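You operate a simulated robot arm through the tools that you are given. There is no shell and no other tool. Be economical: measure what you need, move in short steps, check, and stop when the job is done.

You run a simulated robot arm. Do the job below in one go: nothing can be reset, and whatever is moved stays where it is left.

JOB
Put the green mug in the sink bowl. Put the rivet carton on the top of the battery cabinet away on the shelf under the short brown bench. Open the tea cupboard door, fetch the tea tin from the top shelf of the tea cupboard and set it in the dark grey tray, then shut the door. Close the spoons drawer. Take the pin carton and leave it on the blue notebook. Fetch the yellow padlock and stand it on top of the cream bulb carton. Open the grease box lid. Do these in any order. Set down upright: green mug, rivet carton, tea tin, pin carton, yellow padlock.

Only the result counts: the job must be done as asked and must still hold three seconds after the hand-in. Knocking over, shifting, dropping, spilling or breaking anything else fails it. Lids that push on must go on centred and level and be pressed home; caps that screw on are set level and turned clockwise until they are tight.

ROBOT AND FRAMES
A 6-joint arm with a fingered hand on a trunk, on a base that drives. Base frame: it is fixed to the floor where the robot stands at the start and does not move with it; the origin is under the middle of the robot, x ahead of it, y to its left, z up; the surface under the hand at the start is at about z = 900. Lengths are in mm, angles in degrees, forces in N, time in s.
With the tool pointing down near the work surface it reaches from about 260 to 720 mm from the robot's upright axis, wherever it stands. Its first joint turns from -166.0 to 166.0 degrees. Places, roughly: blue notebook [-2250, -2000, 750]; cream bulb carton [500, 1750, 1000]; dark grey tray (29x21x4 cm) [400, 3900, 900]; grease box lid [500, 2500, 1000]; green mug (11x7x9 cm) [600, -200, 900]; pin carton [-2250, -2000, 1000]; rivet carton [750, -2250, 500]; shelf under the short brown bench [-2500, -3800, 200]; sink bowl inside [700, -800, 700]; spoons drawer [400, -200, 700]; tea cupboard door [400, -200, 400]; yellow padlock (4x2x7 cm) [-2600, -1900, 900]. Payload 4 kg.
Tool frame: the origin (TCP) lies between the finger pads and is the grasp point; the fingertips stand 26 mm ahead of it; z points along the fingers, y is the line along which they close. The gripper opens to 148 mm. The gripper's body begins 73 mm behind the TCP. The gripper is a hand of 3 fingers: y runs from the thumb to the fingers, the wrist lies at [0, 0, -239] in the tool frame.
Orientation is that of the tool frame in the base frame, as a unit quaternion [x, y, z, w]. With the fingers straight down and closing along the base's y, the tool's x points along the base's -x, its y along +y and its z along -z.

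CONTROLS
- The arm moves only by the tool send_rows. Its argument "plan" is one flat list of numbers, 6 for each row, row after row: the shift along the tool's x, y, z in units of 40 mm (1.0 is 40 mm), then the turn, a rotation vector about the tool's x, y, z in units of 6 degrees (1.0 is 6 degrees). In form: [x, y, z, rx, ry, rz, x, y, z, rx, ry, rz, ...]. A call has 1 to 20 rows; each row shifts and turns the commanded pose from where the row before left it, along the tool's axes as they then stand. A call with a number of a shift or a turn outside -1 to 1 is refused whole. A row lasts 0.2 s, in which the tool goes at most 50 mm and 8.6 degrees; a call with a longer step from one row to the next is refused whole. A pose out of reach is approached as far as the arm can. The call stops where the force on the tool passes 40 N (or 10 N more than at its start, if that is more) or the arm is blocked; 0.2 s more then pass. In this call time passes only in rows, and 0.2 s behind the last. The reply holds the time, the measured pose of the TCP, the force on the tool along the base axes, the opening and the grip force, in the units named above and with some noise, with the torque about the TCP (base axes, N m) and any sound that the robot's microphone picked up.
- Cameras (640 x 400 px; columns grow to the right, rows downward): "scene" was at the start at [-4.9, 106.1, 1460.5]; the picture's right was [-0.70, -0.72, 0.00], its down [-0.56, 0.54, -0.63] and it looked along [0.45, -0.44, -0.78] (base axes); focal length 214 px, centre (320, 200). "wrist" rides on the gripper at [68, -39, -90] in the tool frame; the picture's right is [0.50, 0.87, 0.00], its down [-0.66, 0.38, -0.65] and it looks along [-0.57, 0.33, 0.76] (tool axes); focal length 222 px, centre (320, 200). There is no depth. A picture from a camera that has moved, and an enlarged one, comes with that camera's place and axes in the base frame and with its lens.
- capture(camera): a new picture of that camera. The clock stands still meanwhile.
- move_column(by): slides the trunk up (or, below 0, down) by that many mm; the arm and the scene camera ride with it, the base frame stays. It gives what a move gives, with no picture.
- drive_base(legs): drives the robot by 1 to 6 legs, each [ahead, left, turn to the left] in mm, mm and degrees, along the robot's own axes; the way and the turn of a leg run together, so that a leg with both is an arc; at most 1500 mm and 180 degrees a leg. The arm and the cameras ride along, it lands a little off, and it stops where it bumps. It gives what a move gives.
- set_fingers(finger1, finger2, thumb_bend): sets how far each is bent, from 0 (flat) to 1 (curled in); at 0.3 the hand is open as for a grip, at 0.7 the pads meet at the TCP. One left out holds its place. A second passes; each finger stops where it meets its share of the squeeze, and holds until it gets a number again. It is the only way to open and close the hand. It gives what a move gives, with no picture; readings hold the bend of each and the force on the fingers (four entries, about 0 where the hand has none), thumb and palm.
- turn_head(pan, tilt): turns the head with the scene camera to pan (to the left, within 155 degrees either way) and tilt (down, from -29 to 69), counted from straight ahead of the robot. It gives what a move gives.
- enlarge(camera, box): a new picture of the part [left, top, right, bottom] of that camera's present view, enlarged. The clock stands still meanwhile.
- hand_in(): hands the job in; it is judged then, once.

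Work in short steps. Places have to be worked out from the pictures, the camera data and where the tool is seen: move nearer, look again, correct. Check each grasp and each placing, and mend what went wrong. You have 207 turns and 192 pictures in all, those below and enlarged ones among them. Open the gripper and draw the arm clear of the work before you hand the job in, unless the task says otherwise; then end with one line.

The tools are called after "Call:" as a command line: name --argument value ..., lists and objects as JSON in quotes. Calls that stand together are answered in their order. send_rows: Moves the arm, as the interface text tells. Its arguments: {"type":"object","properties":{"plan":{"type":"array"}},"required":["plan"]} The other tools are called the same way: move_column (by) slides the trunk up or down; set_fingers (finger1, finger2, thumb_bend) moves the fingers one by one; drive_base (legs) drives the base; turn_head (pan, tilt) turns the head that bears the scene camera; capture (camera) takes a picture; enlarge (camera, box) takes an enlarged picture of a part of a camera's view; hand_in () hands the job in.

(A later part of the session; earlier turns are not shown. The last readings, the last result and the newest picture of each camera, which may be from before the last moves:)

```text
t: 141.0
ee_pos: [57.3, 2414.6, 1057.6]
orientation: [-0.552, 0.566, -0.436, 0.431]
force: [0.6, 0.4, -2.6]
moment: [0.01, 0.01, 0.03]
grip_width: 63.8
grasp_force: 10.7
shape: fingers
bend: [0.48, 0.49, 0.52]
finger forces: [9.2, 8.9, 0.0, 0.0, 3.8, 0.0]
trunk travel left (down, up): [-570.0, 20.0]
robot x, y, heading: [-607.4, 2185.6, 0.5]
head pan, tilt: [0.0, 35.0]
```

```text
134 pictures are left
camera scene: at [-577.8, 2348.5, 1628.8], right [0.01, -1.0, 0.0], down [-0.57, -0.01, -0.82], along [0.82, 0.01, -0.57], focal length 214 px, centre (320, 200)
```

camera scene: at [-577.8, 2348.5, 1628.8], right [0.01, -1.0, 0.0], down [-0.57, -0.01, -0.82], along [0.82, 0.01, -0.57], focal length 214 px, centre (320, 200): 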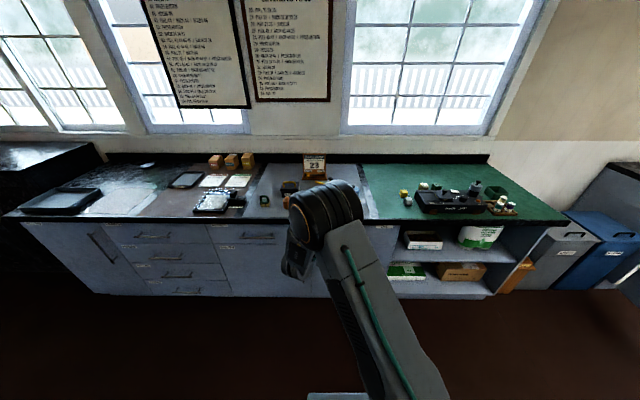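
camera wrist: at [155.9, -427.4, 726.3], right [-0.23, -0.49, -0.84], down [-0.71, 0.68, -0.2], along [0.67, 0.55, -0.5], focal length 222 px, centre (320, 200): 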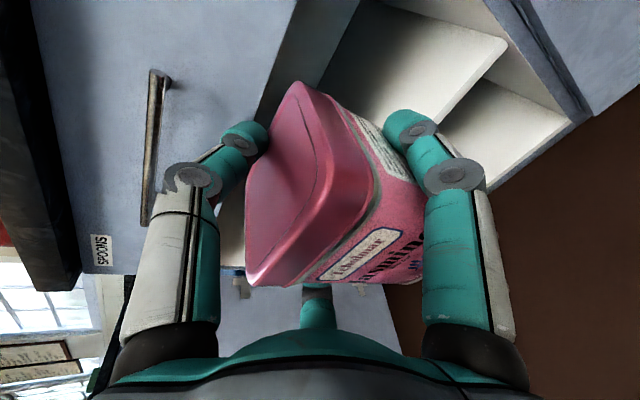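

The tray is at about (455,3909). I drive on left and look.

Call:
drive_base --legs '[[0, 1430, -0.5]]'

Call:
turn_head --pan -5 --tilt 35

Call:
capture --camera "scene"

Call:
capture --camera "wrist"

```text
t: 148.1
ee_pos: [64.8, 3822.8, 1057.1]
orientation: [-0.545, 0.571, -0.44, 0.427]
force: [0.8, 0.7, -1.8]
moment: [0.0, 0.0, 0.04]
grip_width: 63.6
grasp_force: 10.6
shape: fingers
bend: [0.48, 0.49, 0.52]
finger forces: [9.3, 8.9, 0.0, 0.0, 3.6, 0.0]
trunk travel left (down, up): [-570.0, 20.0]
robot x, y, heading: [-598.8, 3613.8, -0.9]
head pan, tilt: [0.0, 35.0]
```

```text
t: 148.8
ee_pos: [64.7, 3822.2, 1057.3]
orientation: [-0.546, 0.572, -0.44, 0.426]
force: [0.6, -0.7, -2.0]
moment: [-0.02, 0.03, 0.0]
grip_width: 63.7
grasp_force: 10.4
shape: fingers
bend: [0.48, 0.49, 0.52]
finger forces: [9.3, 8.9, 0.0, 0.0, 3.7, 0.0]
trunk travel left (down, up): [-570.0, 20.0]
robot x, y, heading: [-602.7, 3605.4, -0.8]
head pan, tilt: [-5.0, 35.0]
```

```text
133 pictures are left
camera scene: at [-572.0, 3762.3, 1628.8], right [-0.1, -0.99, 0.0], down [-0.57, 0.06, -0.82], along [0.81, -0.08, -0.57], focal length 214 px, centre (320, 200)
```

scene: 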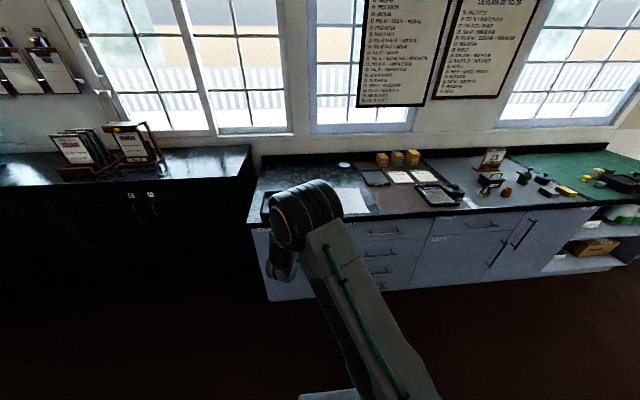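

```text
132 pictures are left
camera wrist: at [-16.5, 3756.2, 1116.2], right [-0.24, -0.48, -0.84], down [-0.7, 0.69, -0.2], along [0.67, 0.54, -0.5], focal length 222 px, centre (320, 200)
```

wrist: 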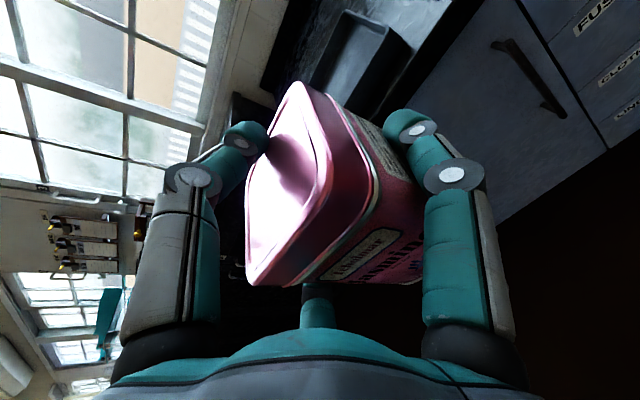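

The elbow hides the tray in the scene view. I shift the hand 160 mm to the right and up a bit, and look again.

Call:
send_rows --plan '[1, -0.3, 0, 0, 0, 0, 1, -0.3, 0, 0, 0, 0, 1, 0, 0, 0, 0, 0, 1, 0, 0, 0, 0, 0, 1, 0, 0, 0, 0, 0]'

Call:
turn_head --pan 5 --tilt 40

Call:
capture --camera "scene"

Call:
capture --camera "wrist"

```text
t: 150.0
ee_pos: [63.1, 3622.2, 1077.3]
orientation: [-0.545, 0.572, -0.441, 0.426]
force: [0.1, 0.2, -2.5]
moment: [-0.01, 0.01, 0.01]
grip_width: 63.7
grasp_force: 10.6
shape: fingers
bend: [0.48, 0.49, 0.52]
finger forces: [9.2, 8.9, 0.0, 0.0, 3.6, 0.0]
trunk travel left (down, up): [-570.0, 20.0]
robot x, y, heading: [-600.6, 3610.4, -0.8]
head pan, tilt: [-5.0, 35.0]
```

```text
t: 150.7
ee_pos: [62.6, 3623.9, 1077.4]
orientation: [-0.546, 0.571, -0.441, 0.426]
force: [0.0, -0.1, -1.9]
moment: [-0.01, 0.02, -0.01]
grip_width: 63.5
grasp_force: 10.4
shape: fingers
bend: [0.48, 0.49, 0.52]
finger forces: [9.3, 9.0, 0.1, 0.0, 3.5, 0.1]
trunk travel left (down, up): [-570.0, 20.0]
robot x, y, heading: [-605.7, 3613.3, -0.7]
head pan, tilt: [5.0, 40.0]
```

```text
131 pictures are left
camera scene: at [-574.8, 3777.3, 1621.2], right [0.07, -1.0, 0.0], down [-0.64, -0.05, -0.77], along [0.76, 0.06, -0.64], focal length 214 px, centre (320, 200)
```

scene: 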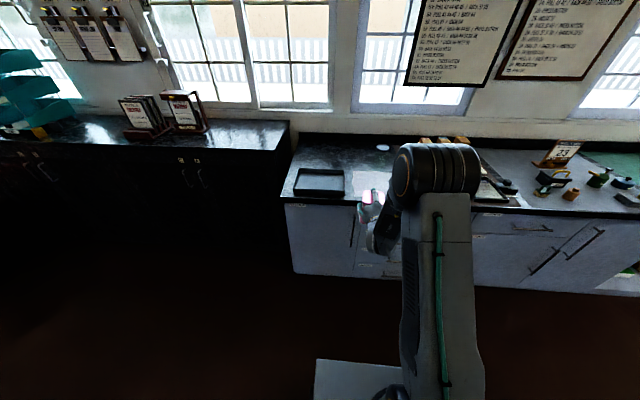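

```text
130 pictures are left
camera wrist: at [-17.9, 3557.1, 1136.6], right [-0.24, -0.48, -0.84], down [-0.7, 0.69, -0.2], along [0.67, 0.54, -0.5], focal length 222 px, centre (320, 200)
```

wrist: 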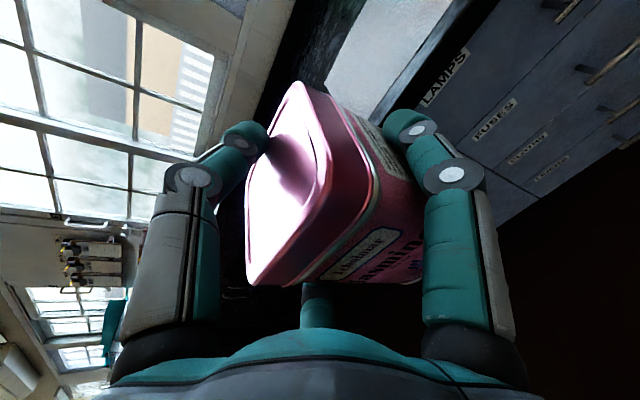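

Tray centre ≈(437,3852), long side along y. I zoom on the tin to judge its tilt.

Call:
enlarge --camera "scene" --box '[330, 160, 426, 260]'

```text
4.00 times, centred on (378, 210) of scene
camera zoom: at [-574.8, 3777.3, 1621.2], right [0.07, -1.0, 0.0], down [-0.64, -0.05, -0.77], along [0.76, 0.06, -0.64], focal length 858 px, centre (88, 160)
```

zoom: 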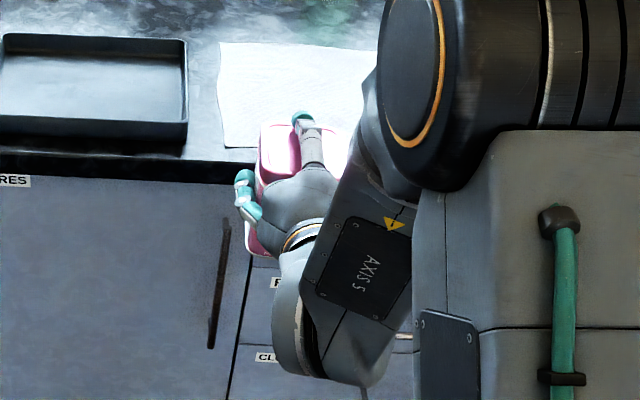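

The tin's top leans back toward the hand by ≈14°, so I'll pitch the hand 14° further down to level it, then drive toward the tray.

Call:
send_rows --plan '[0, 0, 0, -1, 0, 0, 0, 0, 0, -1, 0, 0, 0, 0, 0, -0.4, 0, 0]'

Call:
drive_base --legs '[[380, 140, 0.8]]'

Call:
turn_head --pan -5 --tilt 50

Call:
capture --camera "scene"

Call:
capture --camera "wrist"

```text
t: 151.5
ee_pos: [61.2, 3622.8, 1080.6]
orientation: [-0.595, 0.622, -0.366, 0.354]
force: [0.5, -0.3, -2.2]
moment: [0.01, -0.01, 0.0]
grip_width: 63.6
grasp_force: 10.7
shape: fingers
bend: [0.48, 0.49, 0.52]
finger forces: [9.3, 9.0, 0.1, 0.0, 3.5, 0.0]
trunk travel left (down, up): [-570.0, 20.0]
robot x, y, heading: [-600.0, 3613.0, -1.0]
head pan, tilt: [5.0, 40.0]
```

```text
t: 154.0
ee_pos: [446.7, 3777.0, 1078.4]
orientation: [-0.601, 0.616, -0.362, 0.358]
force: [0.1, 0.5, -2.1]
moment: [0.01, 0.02, 0.03]
grip_width: 63.6
grasp_force: 11.0
shape: fingers
bend: [0.48, 0.49, 0.52]
finger forces: [9.3, 9.0, 0.0, 0.0, 3.5, 0.0]
trunk travel left (down, up): [-570.0, 20.0]
robot x, y, heading: [-219.4, 3751.9, 0.3]
head pan, tilt: [5.0, 40.0]
```

```text
t: 154.8
ee_pos: [446.9, 3777.0, 1078.6]
orientation: [-0.601, 0.616, -0.362, 0.359]
force: [-0.5, -0.6, -3.0]
moment: [0.0, 0.01, 0.0]
grip_width: 63.6
grasp_force: 11.0
shape: fingers
bend: [0.48, 0.49, 0.52]
finger forces: [9.3, 9.1, 0.0, 0.0, 3.5, 0.0]
trunk travel left (down, up): [-570.0, 20.0]
robot x, y, heading: [-221.1, 3753.8, 0.5]
head pan, tilt: [-5.0, 50.0]
```

```text
128 pictures are left
camera scene: at [-201.5, 3904.3, 1607.1], right [-0.08, -1.0, 0.0], down [-0.76, 0.06, -0.64], along [0.64, -0.05, -0.77], focal length 214 px, centre (320, 200)
```

scene: 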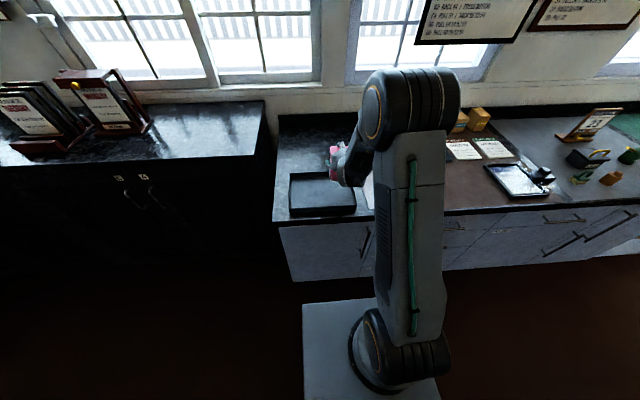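

```text
127 pictures are left
camera wrist: at [384.5, 3709.6, 1155.0], right [-0.43, -0.49, -0.76], down [-0.74, 0.67, -0.01], along [0.52, 0.56, -0.65], focal length 222 px, centre (320, 200)
```

wrist: 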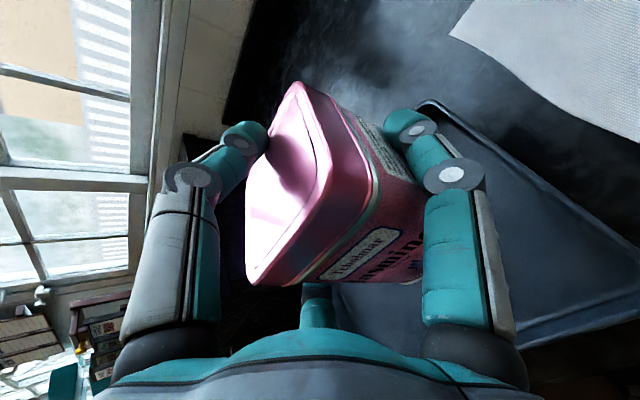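

Tray geometry confirmed (x 332–520, right edge y≈3715). I zoom on the tin to check its level.

Call:
enlarge --camera "scene" --box '[300, 130, 380, 200]'

```text
5.71 times, centred on (340, 165) of scene
camera zoom: at [-201.5, 3904.3, 1607.1], right [-0.08, -1.0, 0.0], down [-0.76, 0.06, -0.64], along [0.64, -0.05, -0.77], focal length 1226 px, centre (206, 400)
```

zoom: 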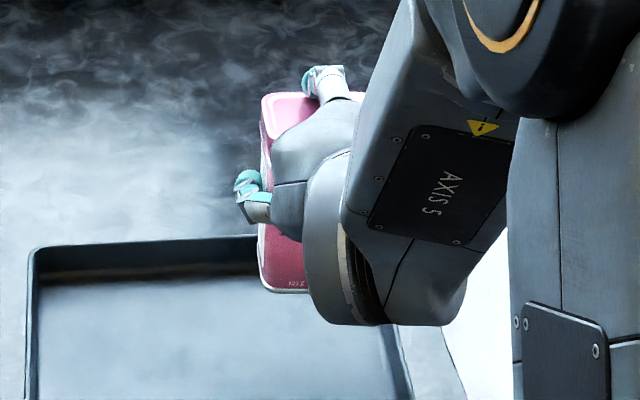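

Now I shift to the tray centre and lower 60 mm with the column.

Call:
send_rows --plan '[-0.93, 0.135, -0.24, 0, 0, 0, -0.93, 0.135, -0.24, 0, 0, 0]'

Call:
move_column --by -60

Call:
capture --camera "wrist"

Call:
enlarge --camera "scene" --box '[260, 120, 380, 240]'

```text
t: 155.3
ee_pos: [415.3, 3840.9, 1060.3]
orientation: [-0.599, 0.615, -0.36, 0.365]
force: [-0.1, 0.3, -3.0]
moment: [-0.02, 0.0, 0.03]
grip_width: 63.5
grasp_force: 10.8
shape: fingers
bend: [0.48, 0.49, 0.52]
finger forces: [9.4, 8.9, 0.1, 0.0, 3.5, 0.0]
out of reach, approached as far as the arm can: row 1, 2
trunk travel left (down, up): [-570.0, 20.0]
robot x, y, heading: [-220.8, 3751.1, 0.5]
head pan, tilt: [-5.0, 50.0]
```

```text
t: 156.3
ee_pos: [415.9, 3839.0, 999.9]
orientation: [-0.6, 0.614, -0.359, 0.365]
force: [-0.6, 1.2, -2.6]
moment: [0.03, -0.01, -0.02]
grip_width: 63.3
grasp_force: 11.1
shape: fingers
bend: [0.48, 0.49, 0.52]
finger forces: [9.7, 9.2, 0.0, 0.0, 3.7, 0.0]
trunk travel left (down, up): [-510.0, 80.0]
robot x, y, heading: [-216.7, 3753.7, 0.4]
head pan, tilt: [-5.0, 50.0]
```

```text
125 pictures are left
camera wrist: at [353.6, 3770.5, 1075.0], right [-0.42, -0.48, -0.77], down [-0.75, 0.67, -0.01], along [0.52, 0.57, -0.64], focal length 222 px, centre (320, 200)
```

wrist: 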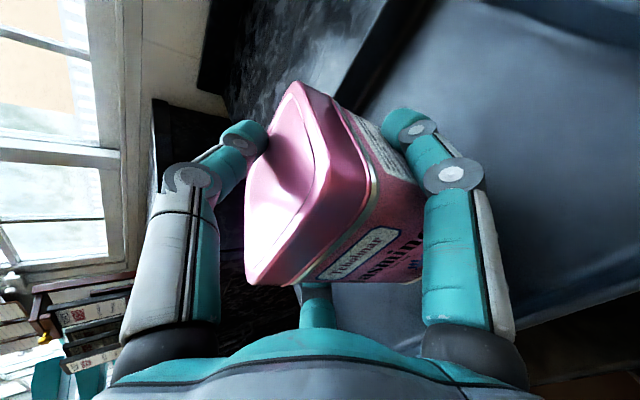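

```text
3.33 times, centred on (320, 180) of scene
camera zoom: at [-201.4, 3904.2, 1547.0], right [-0.08, -1.0, 0.0], down [-0.76, 0.06, -0.64], along [0.64, -0.05, -0.77], focal length 715 px, centre (320, 267)
```

zoom: 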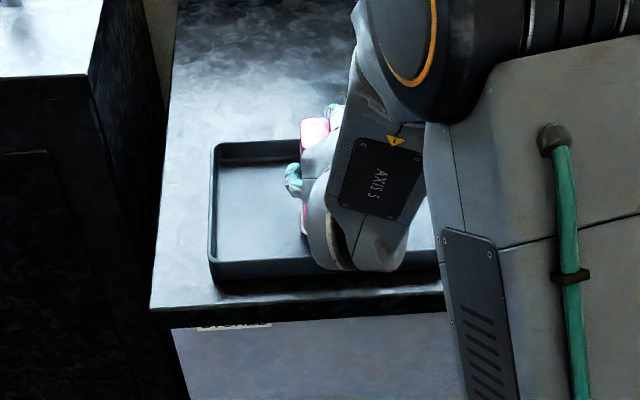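

The tin is over the tray. I lower in 5 mm rows, watching the force.

Call:
send_rows --plan '[0, 0.11, 0.06, 0, 0, 0, 0, 0.11, 0.06, 0, 0, 0, 0, 0.11, 0.06, 0, 0, 0]'

```text
t: 157.2
ee_pos: [415.4, 3840.5, 987.0]
orientation: [-0.598, 0.613, -0.361, 0.369]
force: [-0.9, 2.3, 22.5]
moment: [-0.14, -0.51, 0.06]
grip_width: 63.2
grasp_force: 16.3
shape: fingers
bend: [0.5, 0.51, 0.47]
finger forces: [10.6, 10.0, 0.1, 0.1, 12.2, 0.0]
trunk travel left (down, up): [-510.0, 80.0]
robot x, y, heading: [-218.1, 3753.0, 0.4]
head pan, tilt: [-5.0, 50.0]
```

The tin is on the tray floor. I release the thumb first, then the side fingers, and look.

Call:
set_fingers --thumb_bend 0.3

Call:
capture --camera "wrist"

```text
t: 158.2
ee_pos: [415.3, 3839.5, 983.5]
orientation: [-0.599, 0.615, -0.359, 0.366]
force: [-1.8, -0.1, 8.5]
moment: [0.01, -0.09, 0.0]
grip_width: 85.7
grasp_force: 11.7
shape: fingers
bend: [0.51, 0.51, 0.3]
finger forces: [10.8, 11.2, 0.0, 0.0, 0.0, 0.1]
trunk travel left (down, up): [-510.0, 80.0]
robot x, y, heading: [-216.9, 3746.5, 0.4]
head pan, tilt: [-5.0, 50.0]
```

```text
123 pictures are left
camera wrist: at [353.1, 3770.8, 1059.5], right [-0.42, -0.48, -0.77], down [-0.75, 0.67, -0.01], along [0.52, 0.57, -0.64], focal length 222 px, centre (320, 200)
```

wrist: 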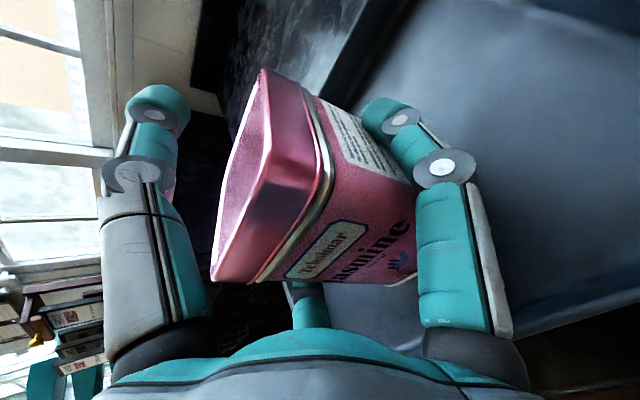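

Call:
set_fingers --finger1 0.47 --finger2 0.47

Call:
capture --camera "wrist"

```text
t: 159.2
ee_pos: [415.1, 3840.3, 985.1]
orientation: [-0.6, 0.615, -0.359, 0.365]
force: [-0.5, 0.1, -2.2]
moment: [-0.01, 0.01, -0.02]
grip_width: 102.4
grasp_force: 1.0
shape: fingers
bend: [0.46, 0.46, 0.3]
finger forces: [1.0, 1.0, 0.1, 0.0, 0.0, 0.0]
trunk travel left (down, up): [-510.0, 80.0]
robot x, y, heading: [-218.3, 3748.6, 0.6]
head pan, tilt: [-5.0, 50.0]
```

```text
122 pictures are left
camera wrist: at [353.8, 3770.9, 1059.1], right [-0.42, -0.48, -0.77], down [-0.75, 0.67, -0.01], along [0.52, 0.57, -0.64], focal length 222 px, centre (320, 200)
```

wrist: 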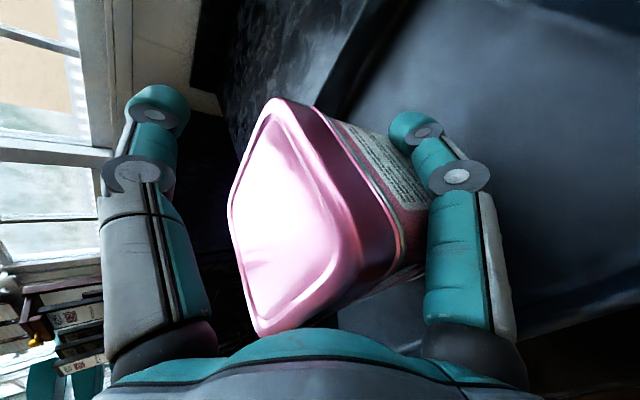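

The tin pivoted in the loose side fingers (its weight is still on the hand). I grip it again at once and look from the head camera.

Call:
set_fingers --finger1 0.7 --finger2 0.7

Call:
move_column --by 70

Call:
capture --camera "wrist"

Call:
enlarge --camera "scene" --box '[280, 130, 360, 210]'

```text
t: 160.2
ee_pos: [417.2, 3839.6, 983.6]
orientation: [-0.6, 0.615, -0.358, 0.365]
force: [0.6, 0.1, -2.2]
moment: [0.03, -0.04, 0.01]
grip_width: 94.2
grasp_force: 11.0
shape: fingers
bend: [0.49, 0.5, 0.3]
finger forces: [11.2, 11.1, 0.1, 0.0, 0.1, 0.0]
trunk travel left (down, up): [-510.0, 80.0]
robot x, y, heading: [-216.6, 3751.6, 0.3]
head pan, tilt: [-5.0, 50.0]
```

```text
t: 161.2
ee_pos: [416.6, 3839.7, 1053.6]
orientation: [-0.6, 0.615, -0.358, 0.366]
force: [-0.1, 0.8, -2.5]
moment: [0.0, -0.02, 0.0]
grip_width: 94.4
grasp_force: 11.5
shape: fingers
bend: [0.49, 0.5, 0.3]
finger forces: [11.3, 11.4, 0.0, 0.1, 0.1, 0.0]
trunk travel left (down, up): [-580.0, 10.0]
robot x, y, heading: [-220.1, 3750.5, 0.5]
head pan, tilt: [-5.0, 50.0]
```

```text
121 pictures are left
camera wrist: at [354.0, 3771.0, 1129.1], right [-0.42, -0.48, -0.77], down [-0.75, 0.67, -0.01], along [0.52, 0.57, -0.64], focal length 222 px, centre (320, 200)
```

wrist: 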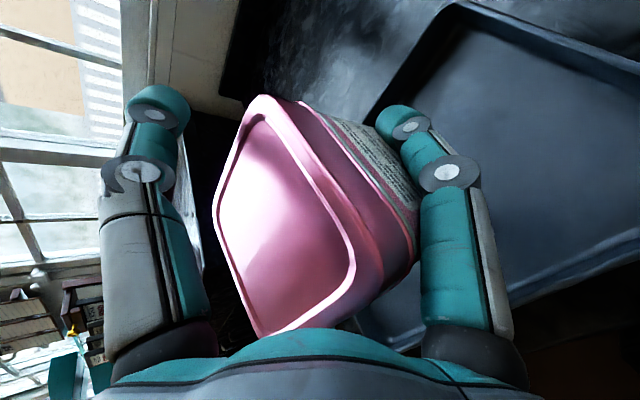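

```text
5.00 times, centred on (320, 170) of scene
camera zoom: at [-201.4, 3904.3, 1617.0], right [-0.08, -1.0, 0.0], down [-0.76, 0.06, -0.64], along [0.64, -0.05, -0.77], focal length 1072 px, centre (320, 350)
```

zoom: 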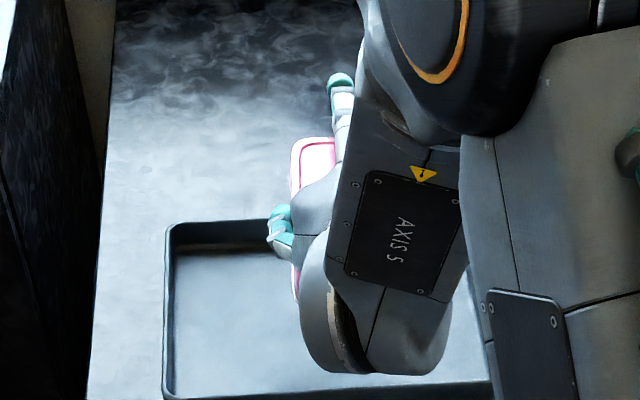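

Working out the lid edges, the tin is within ~4° of upright now. I trim the pitch 3.6°, lower 70 mm, and continue in small rows to contact.

Call:
send_rows --plan '[0, 0, 0, -0.6, 0, 0]'

Call:
move_column --by -70

Call:
send_rows --plan '[0, 0.08, 0.05, 0, 0, 0, 0, 0.08, 0.05, 0, 0, 0]'

Call:
capture --camera "wrist"

```text
t: 161.6
ee_pos: [414.8, 3838.2, 1050.9]
orientation: [-0.61, 0.626, -0.338, 0.35]
force: [-0.6, 0.6, -2.2]
moment: [-0.02, -0.04, 0.02]
grip_width: 94.4
grasp_force: 11.3
shape: fingers
bend: [0.49, 0.5, 0.3]
finger forces: [11.3, 11.5, 0.0, 0.0, 0.0, 0.0]
trunk travel left (down, up): [-580.0, 10.0]
robot x, y, heading: [-218.2, 3752.0, 0.9]
head pan, tilt: [-5.0, 50.0]
```

```text
t: 162.7
ee_pos: [414.6, 3838.2, 981.3]
orientation: [-0.61, 0.625, -0.339, 0.35]
force: [-0.2, -0.4, -2.0]
moment: [-0.01, 0.02, 0.01]
grip_width: 93.6
grasp_force: 11.7
shape: fingers
bend: [0.5, 0.5, 0.3]
finger forces: [11.2, 11.3, 0.1, 0.0, 0.0, 0.1]
trunk travel left (down, up): [-510.0, 80.0]
robot x, y, heading: [-221.0, 3752.7, 0.4]
head pan, tilt: [-5.0, 50.0]
```

```text
t: 163.3
ee_pos: [414.9, 3838.4, 976.2]
orientation: [-0.609, 0.625, -0.338, 0.351]
force: [-1.8, -0.6, 3.6]
moment: [-0.02, 0.01, 0.0]
grip_width: 91.8
grasp_force: 11.1
shape: fingers
bend: [0.5, 0.5, 0.3]
finger forces: [11.3, 10.7, 0.0, 0.0, 0.1, 0.0]
trunk travel left (down, up): [-510.0, 80.0]
robot x, y, heading: [-218.7, 3752.9, 0.4]
head pan, tilt: [-5.0, 50.0]
```

```text
119 pictures are left
camera wrist: at [357.0, 3768.9, 1052.9], right [-0.46, -0.48, -0.75], down [-0.75, 0.66, 0.04], along [0.48, 0.58, -0.66], focal length 222 px, centre (320, 200)
```

wrist: 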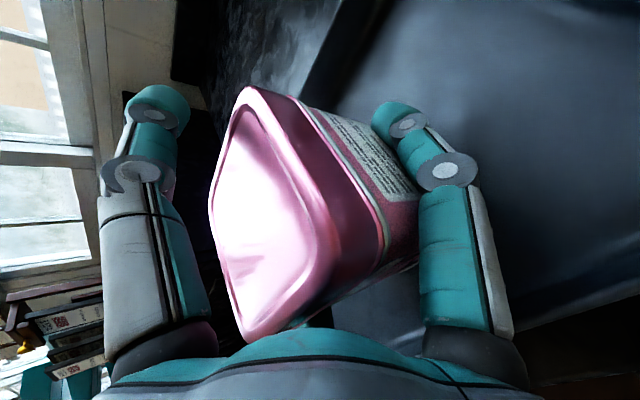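

Contact with a few N. I press ~3 mm more so the base seats flat, then open the fingers fully.

Call:
send_rows --plan '[0, 0.07, 0.04, 0, 0, 0]'

Call:
set_fingers --finger1 0.47 --finger2 0.47

Call:
capture --camera "wrist"

```text
t: 163.7
ee_pos: [413.8, 3838.1, 972.4]
orientation: [-0.609, 0.625, -0.34, 0.351]
force: [-2.5, -0.3, 7.3]
moment: [-0.03, -0.05, 0.01]
grip_width: 89.1
grasp_force: 11.4
shape: fingers
bend: [0.5, 0.51, 0.3]
finger forces: [11.5, 11.1, 0.0, 0.0, 0.0, 0.1]
trunk travel left (down, up): [-510.0, 80.0]
robot x, y, heading: [-218.3, 3752.0, 0.6]
head pan, tilt: [-5.0, 50.0]
```

```text
t: 164.7
ee_pos: [414.0, 3838.9, 971.6]
orientation: [-0.61, 0.625, -0.338, 0.351]
force: [1.1, -1.8, 0.0]
moment: [-0.05, 0.01, 0.02]
grip_width: 100.6
grasp_force: 0.9
shape: fingers
bend: [0.46, 0.46, 0.3]
finger forces: [1.3, 0.9, 0.0, 0.0, 0.0, 0.1]
trunk travel left (down, up): [-510.0, 80.0]
robot x, y, heading: [-218.2, 3753.2, 0.7]
head pan, tilt: [-5.0, 50.0]
```

```text
118 pictures are left
camera wrist: at [357.0, 3768.8, 1049.0], right [-0.46, -0.48, -0.75], down [-0.75, 0.66, 0.04], along [0.48, 0.58, -0.66], focal length 222 px, centre (320, 200)
```

wrist: 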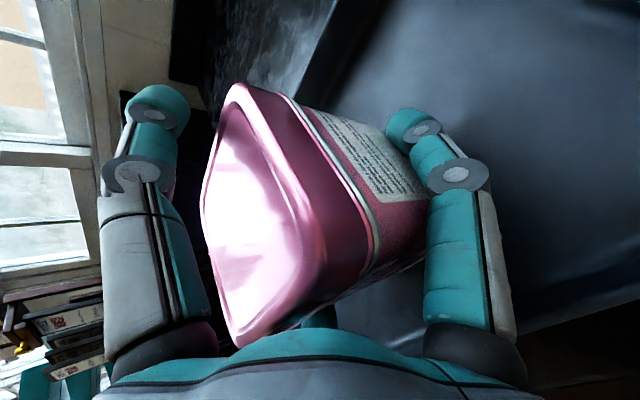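

By the lid edges the tin is now upright on the tray floor. I open fully and withdraw back-and-up.

Call:
set_fingers --finger1 0.35 --finger2 0.35 --thumb_bend 0.2

Call:
send_rows --plan '[0, 0, -0.5, 0, 0, 0, 0, 0, -0.8, 0, 0, 0, 0, 0, -1, 0, 0, 0, 0, 0, -1, 0, 0, 0]'

Call:
capture --camera "wrist"

```text
t: 165.7
ee_pos: [414.5, 3838.6, 971.5]
orientation: [-0.61, 0.625, -0.337, 0.351]
force: [-1.3, 0.3, 0.0]
moment: [-0.03, 0.03, 0.02]
grip_width: 128.9
grasp_force: 0.2
shape: fingers
bend: [0.35, 0.35, 0.2]
finger forces: [0.0, 0.1, 0.0, 0.0, 0.0, 0.0]
trunk travel left (down, up): [-510.0, 80.0]
robot x, y, heading: [-217.6, 3749.7, 0.4]
head pan, tilt: [-5.0, 50.0]
```

```text
t: 166.7
ee_pos: [305.1, 3835.8, 1038.8]
orientation: [-0.608, 0.624, -0.337, 0.356]
force: [0.3, 1.1, -0.9]
moment: [-0.02, 0.0, -0.01]
grip_width: 129.2
grasp_force: 0.1
shape: fingers
bend: [0.35, 0.35, 0.2]
finger forces: [0.0, 0.0, 0.0, 0.0, 0.0, 0.1]
out of reach, approached as far as the arm can: row 4
trunk travel left (down, up): [-510.0, 80.0]
robot x, y, heading: [-217.3, 3752.8, 0.4]
head pan, tilt: [-5.0, 50.0]
```

```text
117 pictures are left
camera wrist: at [247.8, 3765.1, 1114.4], right [-0.45, -0.47, -0.76], down [-0.75, 0.66, 0.04], along [0.48, 0.59, -0.65], focal length 222 px, centre (320, 200)
```

wrist: 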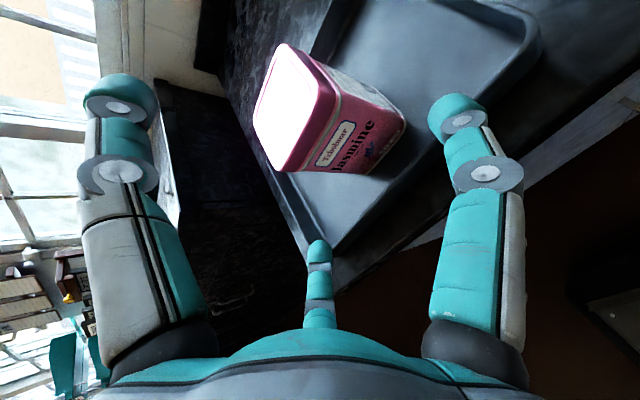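

The tin stands upright in the tray. Now on to the grease box: I back away and drive right to about y=2500.

Call:
drive_base --legs '[[-330, 0, -0.5], [0, -1350, 0]]'

Call:
turn_head --pan 0 --tilt 35

Call:
capture --camera "scene"

```text
t: 175.3
ee_pos: [-39.9, 2456.4, 1038.7]
orientation: [-0.598, 0.634, -0.343, 0.351]
force: [-0.5, -0.6, -0.9]
moment: [0.01, -0.02, 0.0]
grip_width: 129.2
grasp_force: 0.1
shape: fingers
bend: [0.35, 0.35, 0.2]
finger forces: [0.1, 0.0, 0.0, 0.0, 0.0, 0.1]
trunk travel left (down, up): [-510.0, 80.0]
robot x, y, heading: [-567.5, 2384.6, -1.1]
head pan, tilt: [-5.0, 50.0]
```

```text
t: 176.1
ee_pos: [-40.7, 2456.1, 1038.5]
orientation: [-0.599, 0.634, -0.342, 0.351]
force: [-0.2, -0.5, 0.0]
moment: [0.04, -0.01, -0.04]
grip_width: 129.4
grasp_force: 0.1
shape: fingers
bend: [0.35, 0.35, 0.2]
finger forces: [0.0, 0.0, 0.0, 0.0, 0.1, 0.0]
trunk travel left (down, up): [-510.0, 80.0]
robot x, y, heading: [-565.9, 2388.1, -1.3]
head pan, tilt: [0.0, 35.0]
```

```text
116 pictures are left
camera scene: at [-533.8, 2545.3, 1568.7], right [-0.02, -1.0, 0.0], down [-0.57, 0.01, -0.82], along [0.82, -0.02, -0.57], focal length 214 px, centre (320, 200)
```

scene: 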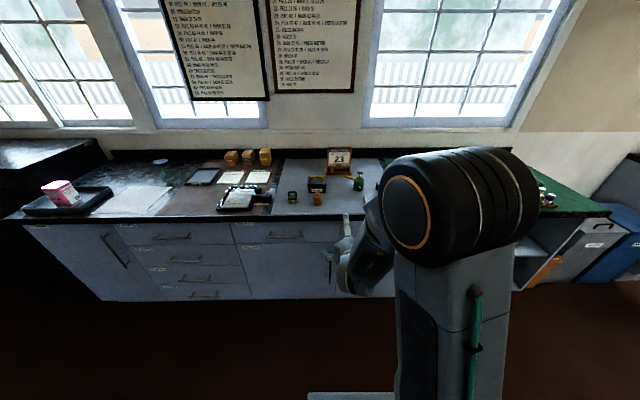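

Call:
enlarge --camera "scene" --box '[180, 130, 390, 230]'

Call:
enlarge --camera "scene" --box '[0, 150, 130, 250]'

```text
3.05 times, centred on (285, 180) of scene
camera zoom: at [-533.8, 2545.3, 1568.7], right [-0.02, -1.0, 0.0], down [-0.57, 0.01, -0.82], along [0.82, -0.02, -0.57], focal length 654 px, centre (427, 261)
```

zoom: 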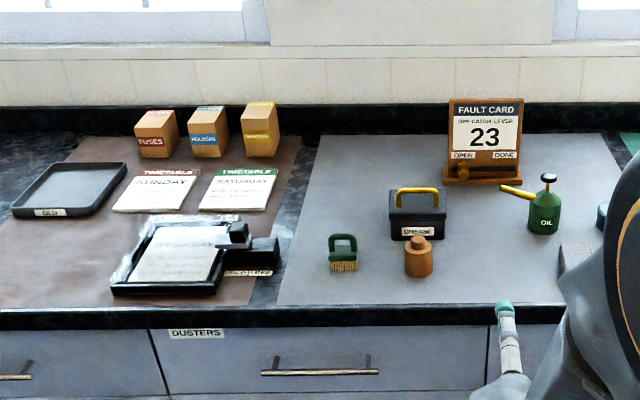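

```text
4.00 times, centred on (65, 200) of scene
camera zoom: at [-533.8, 2545.3, 1568.7], right [-0.02, -1.0, 0.0], down [-0.57, 0.01, -0.82], along [0.82, -0.02, -0.57], focal length 858 px, centre (1340, 200)
```

zoom: 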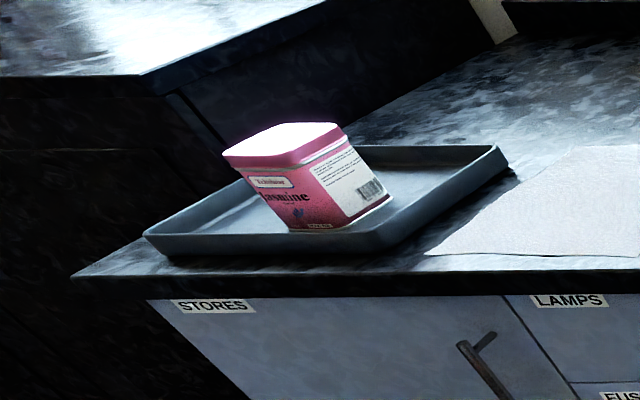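

Tin is good. The grease box (black, yellow handle) is near (540,2538), with a cork jar in front of it. I pitch the hand to point straight down and drive closer.

Call:
send_rows --plan '[0, 0, 0, -1, 0, 0, 0, 0, 0, -1, 0, 0, 0, 0, 0, -1, 0, 0, 0, 0, 0, -1, 0, 0, 0, 0, 0, -1, 0, 0, 0, 0, 0, -1, 0, 0, 0, 0, 0, -1, 0, 0, 0, 0, 0, -1, 0, 0, 0, 0, 0, -1, 0, 0, 0, 0, 0, -0.6, 0, 0]'

Call:
move_column --by 75

Call:
drive_base --legs '[[420, 0, 1.3]]'

Call:
capture --camera "wrist"

Call:
capture --camera "scene"

```text
t: 178.3
ee_pos: [-73.9, 2474.5, 967.4]
orientation: [-0.686, 0.726, -0.034, 0.035]
force: [0.5, -0.3, 0.1]
moment: [0.01, 0.03, 0.01]
grip_width: 129.6
grasp_force: 0.0
shape: fingers
bend: [0.35, 0.35, 0.2]
finger forces: [0.1, 0.1, 0.0, 0.0, 0.1, 0.0]
out of reach, approached as far as the arm can: row 1, 2, 3, 4, 6, 7, 8, 9, 10
trunk travel left (down, up): [-510.0, 80.0]
robot x, y, heading: [-565.4, 2387.7, -1.3]
head pan, tilt: [0.0, 35.0]
```

```text
t: 179.4
ee_pos: [-74.5, 2475.8, 1042.6]
orientation: [-0.687, 0.725, -0.035, 0.036]
force: [-0.5, 0.5, 0.2]
moment: [0.01, -0.02, -0.01]
grip_width: 129.2
grasp_force: 0.1
shape: fingers
bend: [0.35, 0.35, 0.2]
finger forces: [0.1, 0.1, 0.0, 0.0, 0.0, 0.0]
trunk travel left (down, up): [-585.0, 5.0]
robot x, y, heading: [-567.2, 2385.6, -1.1]
head pan, tilt: [0.0, 35.0]
```

```text
t: 181.9
ee_pos: [332.1, 2486.8, 1042.8]
orientation: [-0.697, 0.715, -0.035, 0.036]
force: [-0.5, -0.7, -0.6]
moment: [0.0, 0.01, 0.02]
grip_width: 129.4
grasp_force: 0.0
shape: fingers
bend: [0.35, 0.35, 0.2]
finger forces: [0.0, 0.0, 0.0, 0.0, 0.0, 0.1]
trunk travel left (down, up): [-585.0, 5.0]
robot x, y, heading: [-159.0, 2384.8, 0.4]
head pan, tilt: [0.0, 35.0]
```

```text
113 pictures are left
camera wrist: at [358.5, 2417.0, 1134.7], right [-0.87, -0.48, -0.09], down [-0.42, 0.66, 0.62], along [-0.23, 0.58, -0.78], focal length 222 px, centre (320, 200)
```

wrist: 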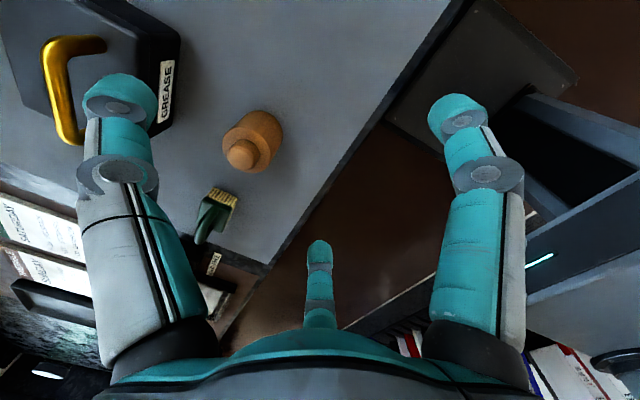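

```text
112 pictures are left
camera scene: at [-129.9, 2543.7, 1643.8], right [0.01, -1.0, 0.0], down [-0.57, -0.01, -0.82], along [0.82, 0.01, -0.57], focal length 214 px, centre (320, 200)
```

scene: 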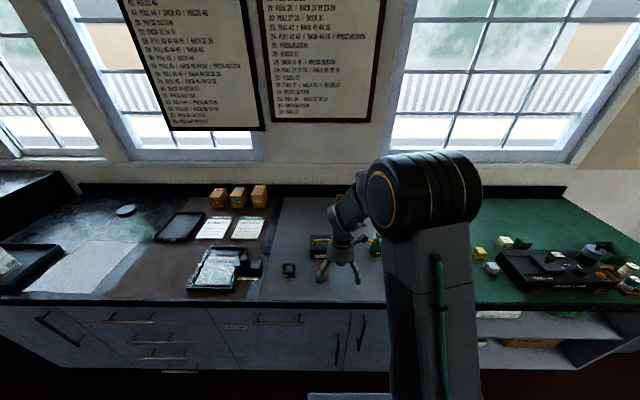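

Handle bar is near (490,2530,~1005). I straighten the last 5.7° of tilt, move 175 mm ahead and look at the box from above.

Call:
send_rows --plan '[0, 0, -0.4, -0.95, 0, 0, 0, -0.88, 0, 0, 0, 0, 0, -0.88, 0, 0, 0, 0, 0, -0.88, 0, 0, 0, 0, 0, -0.88, 0, 0, 0, 0, 0, -0.88, 0, 0, 0, 0]'

Call:
capture --camera "wrist"

```text
t: 183.3
ee_pos: [432.7, 2569.8, 1006.3]
orientation: [-0.692, 0.722, -0.011, 0.002]
force: [-0.9, 0.4, -0.8]
moment: [0.04, 0.01, 0.01]
grip_width: 130.0
grasp_force: 0.0
shape: fingers
bend: [0.35, 0.35, 0.2]
finger forces: [0.0, 0.0, 0.1, 0.1, 0.1, 0.0]
out of reach, approached as far as the arm can: row 1, 2, 3, 4, 5, 6
trunk travel left (down, up): [-585.0, 5.0]
robot x, y, heading: [-159.4, 2385.1, 0.5]
head pan, tilt: [0.0, 35.0]
```

```text
111 pictures are left
camera wrist: at [466.2, 2499.8, 1097.4], right [-0.89, -0.46, -0.01], down [-0.36, 0.68, 0.64], along [-0.29, 0.57, -0.77], focal length 222 px, centre (320, 200)
```

wrist: 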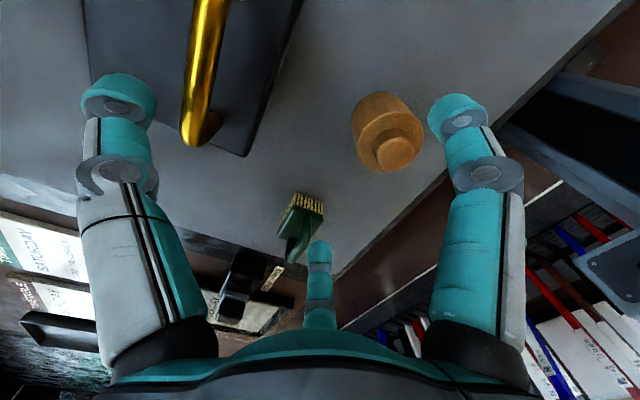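

The arm hit a wrist limit and drifted low. I go back and up first, then unroll the wrist by 90° in the clear.

Call:
send_rows --plan '[0, 0.8, -0.7, 0, 0, 0, 0, 0.8, -0.7, 0, 0, 0, 0, 0.8, -0.5, 0, 0, 0, 0, 0.8, 0, 0, 0, 0, 0, 0.8, 0, 0, 0, 0]'

Call:
send_rows --plan '[0, 0, 0, 0, 0, 1, 0, 0, 0, 0, 0, 1, 0, 0, 0, 0, 0, 1, 0, 0, 0, 0, 0, 1, 0, 0, 0, 0, 0, 1, 0, 0, 0, 0, 0, 1, 0, 0, 0, 0, 0, 1, 0, 0, 0, 0, 0, 1, 0, 0, 0, 0, 0, 1, 0, 0, 0, 0, 0, 1, 0, 0, 0, 0, 0, 1, 0, 0, 0, 0, 0, 1, 0, 0, 0, 0, 0, 1, 0, 0, 0, 0, 0, 1, 0, 0, 0, 0, 0, 1]'

Call:
capture --camera "wrist"

```text
t: 184.6
ee_pos: [267.8, 2576.8, 1080.8]
orientation: [-0.698, 0.717, 0.001, 0.002]
force: [-0.2, 0.1, 0.3]
moment: [-0.02, -0.04, 0.0]
grip_width: 129.7
grasp_force: 0.0
shape: fingers
bend: [0.35, 0.35, 0.2]
finger forces: [0.0, 0.0, 0.1, 0.1, 0.1, 0.0]
out of reach, approached as far as the arm can: row 1
trunk travel left (down, up): [-585.0, 5.0]
robot x, y, heading: [-156.2, 2388.0, 0.4]
head pan, tilt: [0.0, 35.0]
```

```text
t: 187.8
ee_pos: [270.5, 2577.0, 1081.6]
orientation: [0.014, 1.0, 0.002, 0.001]
force: [-0.3, 0.5, 0.2]
moment: [-0.03, 0.02, 0.01]
grip_width: 129.5
grasp_force: 0.0
shape: fingers
bend: [0.35, 0.35, 0.2]
finger forces: [0.0, 0.1, 0.0, 0.1, 0.1, 0.1]
trunk travel left (down, up): [-585.0, 5.0]
robot x, y, heading: [-155.7, 2380.3, 0.7]
head pan, tilt: [0.0, 35.0]
```

```text
110 pictures are left
camera wrist: at [200.0, 2537.5, 1169.9], right [-0.48, 0.88, 0.0], down [0.66, 0.36, 0.66], along [0.58, 0.31, -0.75], focal length 222 px, centre (320, 200)
```

wrist: 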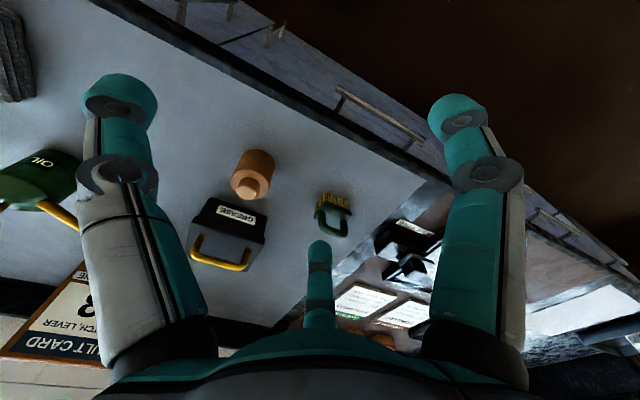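

Unrolled cleanly. Handle bar: x≈497, y≈2506–2578, z≈1000; box front x≈456, so hinge ≈(538, 962). I drive 60 mm ahead, turn +30° and hover over the handle.

Call:
set_fingers --finger1 0.45 --finger2 0.45 --thumb_bend 0.45

Call:
drive_base --legs '[[60, 0, -0.5]]'

Call:
send_rows --plan '[-0.84, -0.18, 0, 0, 0, 0, -0.84, -0.18, 0, 0, 0, 0, -0.84, -0.18, 0, 0, 0, 0, -0.84, -0.18, 0, 0, 0, 0, -0.8, -0.15, 0, 0, 0, 0, 0, 0, 0, 0, 0, 1, 0, 0, 0, 0, 0, 1, 0, 0, 0, 0, 0, 1, 0, 0, 0, 0, 0, 1, 0, 0, 0, 0, 0, 1]'

Call:
capture --camera "wrist"

```text
t: 188.8
ee_pos: [269.6, 2575.0, 1080.3]
orientation: [0.013, 1.0, 0.001, 0.002]
force: [0.7, -0.4, 0.3]
moment: [0.0, 0.0, -0.05]
grip_width: 79.2
grasp_force: 0.1
shape: fingers
bend: [0.45, 0.45, 0.45]
finger forces: [0.0, 0.1, 0.0, 0.0, 0.0, 0.0]
trunk travel left (down, up): [-585.0, 5.0]
robot x, y, heading: [-157.3, 2384.5, 0.7]
head pan, tilt: [0.0, 35.0]
```

```text
t: 189.7
ee_pos: [330.2, 2572.8, 1080.3]
orientation: [0.017, 1.0, 0.001, 0.0]
force: [-0.2, 0.9, -0.1]
moment: [-0.01, 0.02, -0.02]
grip_width: 79.1
grasp_force: 0.1
shape: fingers
bend: [0.45, 0.45, 0.45]
finger forces: [0.0, 0.1, 0.0, 0.0, 0.0, 0.1]
trunk travel left (down, up): [-585.0, 5.0]
robot x, y, heading: [-96.0, 2384.9, 0.1]
head pan, tilt: [0.0, 35.0]
```

```text
t: 191.9
ee_pos: [495.4, 2531.8, 1081.0]
orientation: [0.277, 0.961, 0.002, 0.0]
force: [0.5, -0.3, -0.5]
moment: [0.0, 0.01, 0.01]
grip_width: 79.1
grasp_force: 0.0
shape: fingers
bend: [0.45, 0.45, 0.45]
finger forces: [0.0, 0.0, 0.1, 0.0, 0.0, 0.1]
trunk travel left (down, up): [-585.0, 5.0]
robot x, y, heading: [-97.7, 2384.6, 0.0]
head pan, tilt: [0.0, 35.0]
```

```text
109 pictures are left
camera wrist: at [417.3, 2532.9, 1169.8], right [0.04, 1.0, 0.0], down [0.76, -0.03, 0.65], along [0.65, -0.02, -0.76], focal length 222 px, centre (320, 200)
```

wrist: 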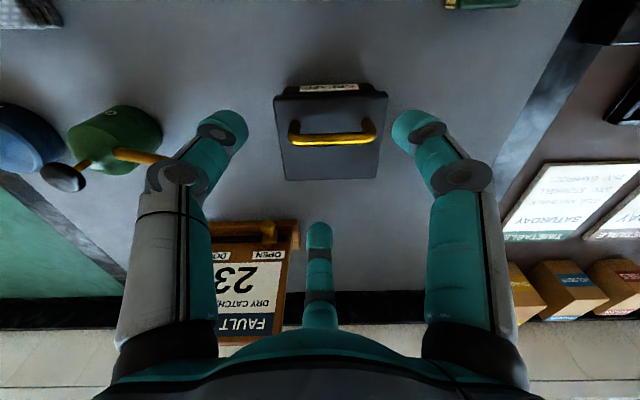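

Now a clear view: the lid spans x≈475–568, bar at (501, 2543, ~990). I centre, descend to z≈997 and close under the bar.

Call:
set_fingers --finger1 0.4 --finger2 0.4 --thumb_bend 0.4

Call:
send_rows --plan '[0, 0.3, 0.7, 0, 0, 0, 0, 0, 0.7, 0, 0, 0, 0, 0, 0.68, 0, 0, 0]'

Call:
capture --camera "wrist"

```text
t: 192.9
ee_pos: [495.4, 2531.0, 1080.0]
orientation: [0.275, 0.962, 0.002, 0.0]
force: [1.3, 0.1, -0.5]
moment: [0.01, -0.01, -0.02]
grip_width: 94.6
grasp_force: 0.1
shape: fingers
bend: [0.4, 0.4, 0.4]
finger forces: [0.0, 0.0, 0.0, 0.1, 0.0, 0.0]
trunk travel left (down, up): [-585.0, 5.0]
robot x, y, heading: [-95.7, 2387.7, -0.2]
head pan, tilt: [0.0, 35.0]
```

```text
t: 193.7
ee_pos: [503.3, 2542.0, 997.3]
orientation: [0.276, 0.961, 0.002, 0.0]
force: [0.0, 0.6, 0.3]
moment: [0.01, -0.02, 0.02]
grip_width: 94.6
grasp_force: 0.1
shape: fingers
bend: [0.4, 0.4, 0.4]
finger forces: [0.1, 0.1, 0.0, 0.0, 0.0, 0.0]
trunk travel left (down, up): [-585.0, 5.0]
robot x, y, heading: [-101.8, 2386.0, -0.1]
head pan, tilt: [0.0, 35.0]
```

```text
108 pictures are left
camera wrist: at [424.8, 2543.0, 1087.1], right [0.04, 1.0, 0.0], down [0.76, -0.03, 0.65], along [0.65, -0.02, -0.76], focal length 222 px, centre (320, 200)
```

wrist: 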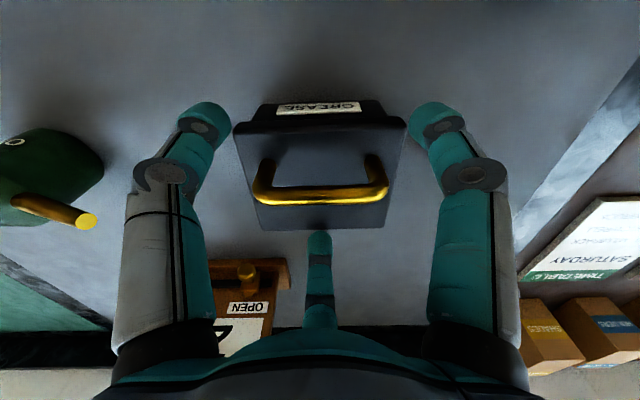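

The bar sits right at the TCP. I close the fingers under it.

Call:
set_fingers --finger1 0.72 --finger2 0.72 --thumb_bend 0.72

Call:
capture --camera "wrist"

```text
t: 194.7
ee_pos: [503.1, 2541.4, 998.9]
orientation: [0.276, 0.961, 0.002, 0.0]
force: [-0.7, 0.1, -0.1]
moment: [0.02, -0.02, 0.0]
grip_width: 0.0
grasp_force: 0.5
shape: fingers
bend: [0.71, 0.71, 0.71]
finger forces: [0.0, 0.0, 0.0, 0.1, 0.8, 0.0]
trunk travel left (down, up): [-585.0, 5.0]
robot x, y, heading: [-97.0, 2384.0, 0.1]
head pan, tilt: [0.0, 35.0]
```

```text
107 pictures are left
camera wrist: at [424.7, 2542.9, 1087.2], right [0.04, 1.0, 0.0], down [0.76, -0.03, 0.65], along [0.65, -0.02, -0.76], focal length 222 px, centre (320, 200)
```

wrist: 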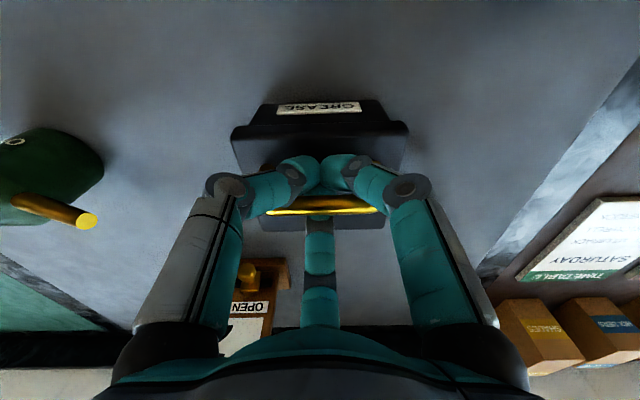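

Caged. I lift along the lid's arc, first to ~50°.

Call:
send_rows --plan '[-0.159, 0.1, -0.2475, 0, 0, 0, -0.197, 0.124, -0.205, 0, 0, 0, -0.222, 0.14, -0.16, 0, 0, 0, -0.2435, 0.153, -0.115, 0, 0, 0, -0.258, 0.162, -0.06, 0, 0, 0]'

Call:
capture --camera "wrist"

Call:
enlarge --camera "scene" --box '[260, 180, 400, 290]'

```text
t: 195.9
ee_pos: [554.2, 2541.5, 1029.2]
orientation: [0.275, 0.961, 0.002, 0.0]
force: [-0.2, 0.3, -0.8]
moment: [0.03, 0.01, 0.0]
grip_width: 0.3
grasp_force: 0.1
shape: fingers
bend: [0.71, 0.71, 0.71]
finger forces: [0.0, 0.0, 0.0, 0.0, 0.0, 0.1]
trunk travel left (down, up): [-585.0, 5.0]
robot x, y, heading: [-98.1, 2382.8, -0.2]
head pan, tilt: [0.0, 35.0]
```

```text
106 pictures are left
camera wrist: at [474.8, 2543.0, 1118.1], right [0.04, 1.0, 0.0], down [0.76, -0.03, 0.65], along [0.65, -0.02, -0.76], focal length 222 px, centre (320, 200)
```

wrist: 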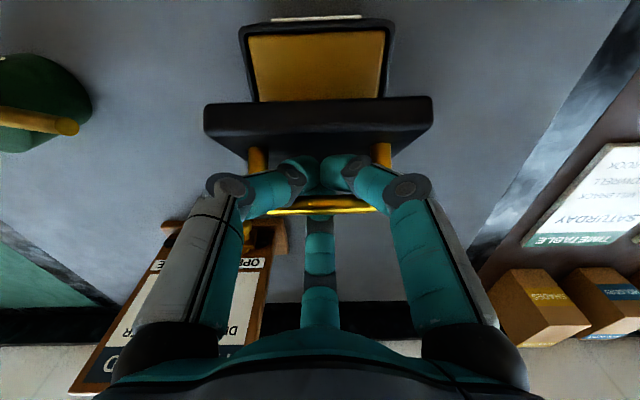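

```text
3.64 times, centred on (330, 235) of scene
camera zoom: at [-69.0, 2543.7, 1643.8], right [0.0, -1.0, 0.0], down [-0.57, 0.0, -0.82], along [0.82, 0.0, -0.57], focal length 780 px, centre (284, 73)
```

zoom: 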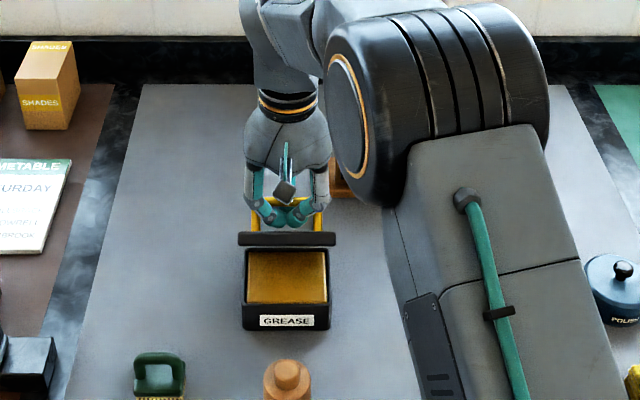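

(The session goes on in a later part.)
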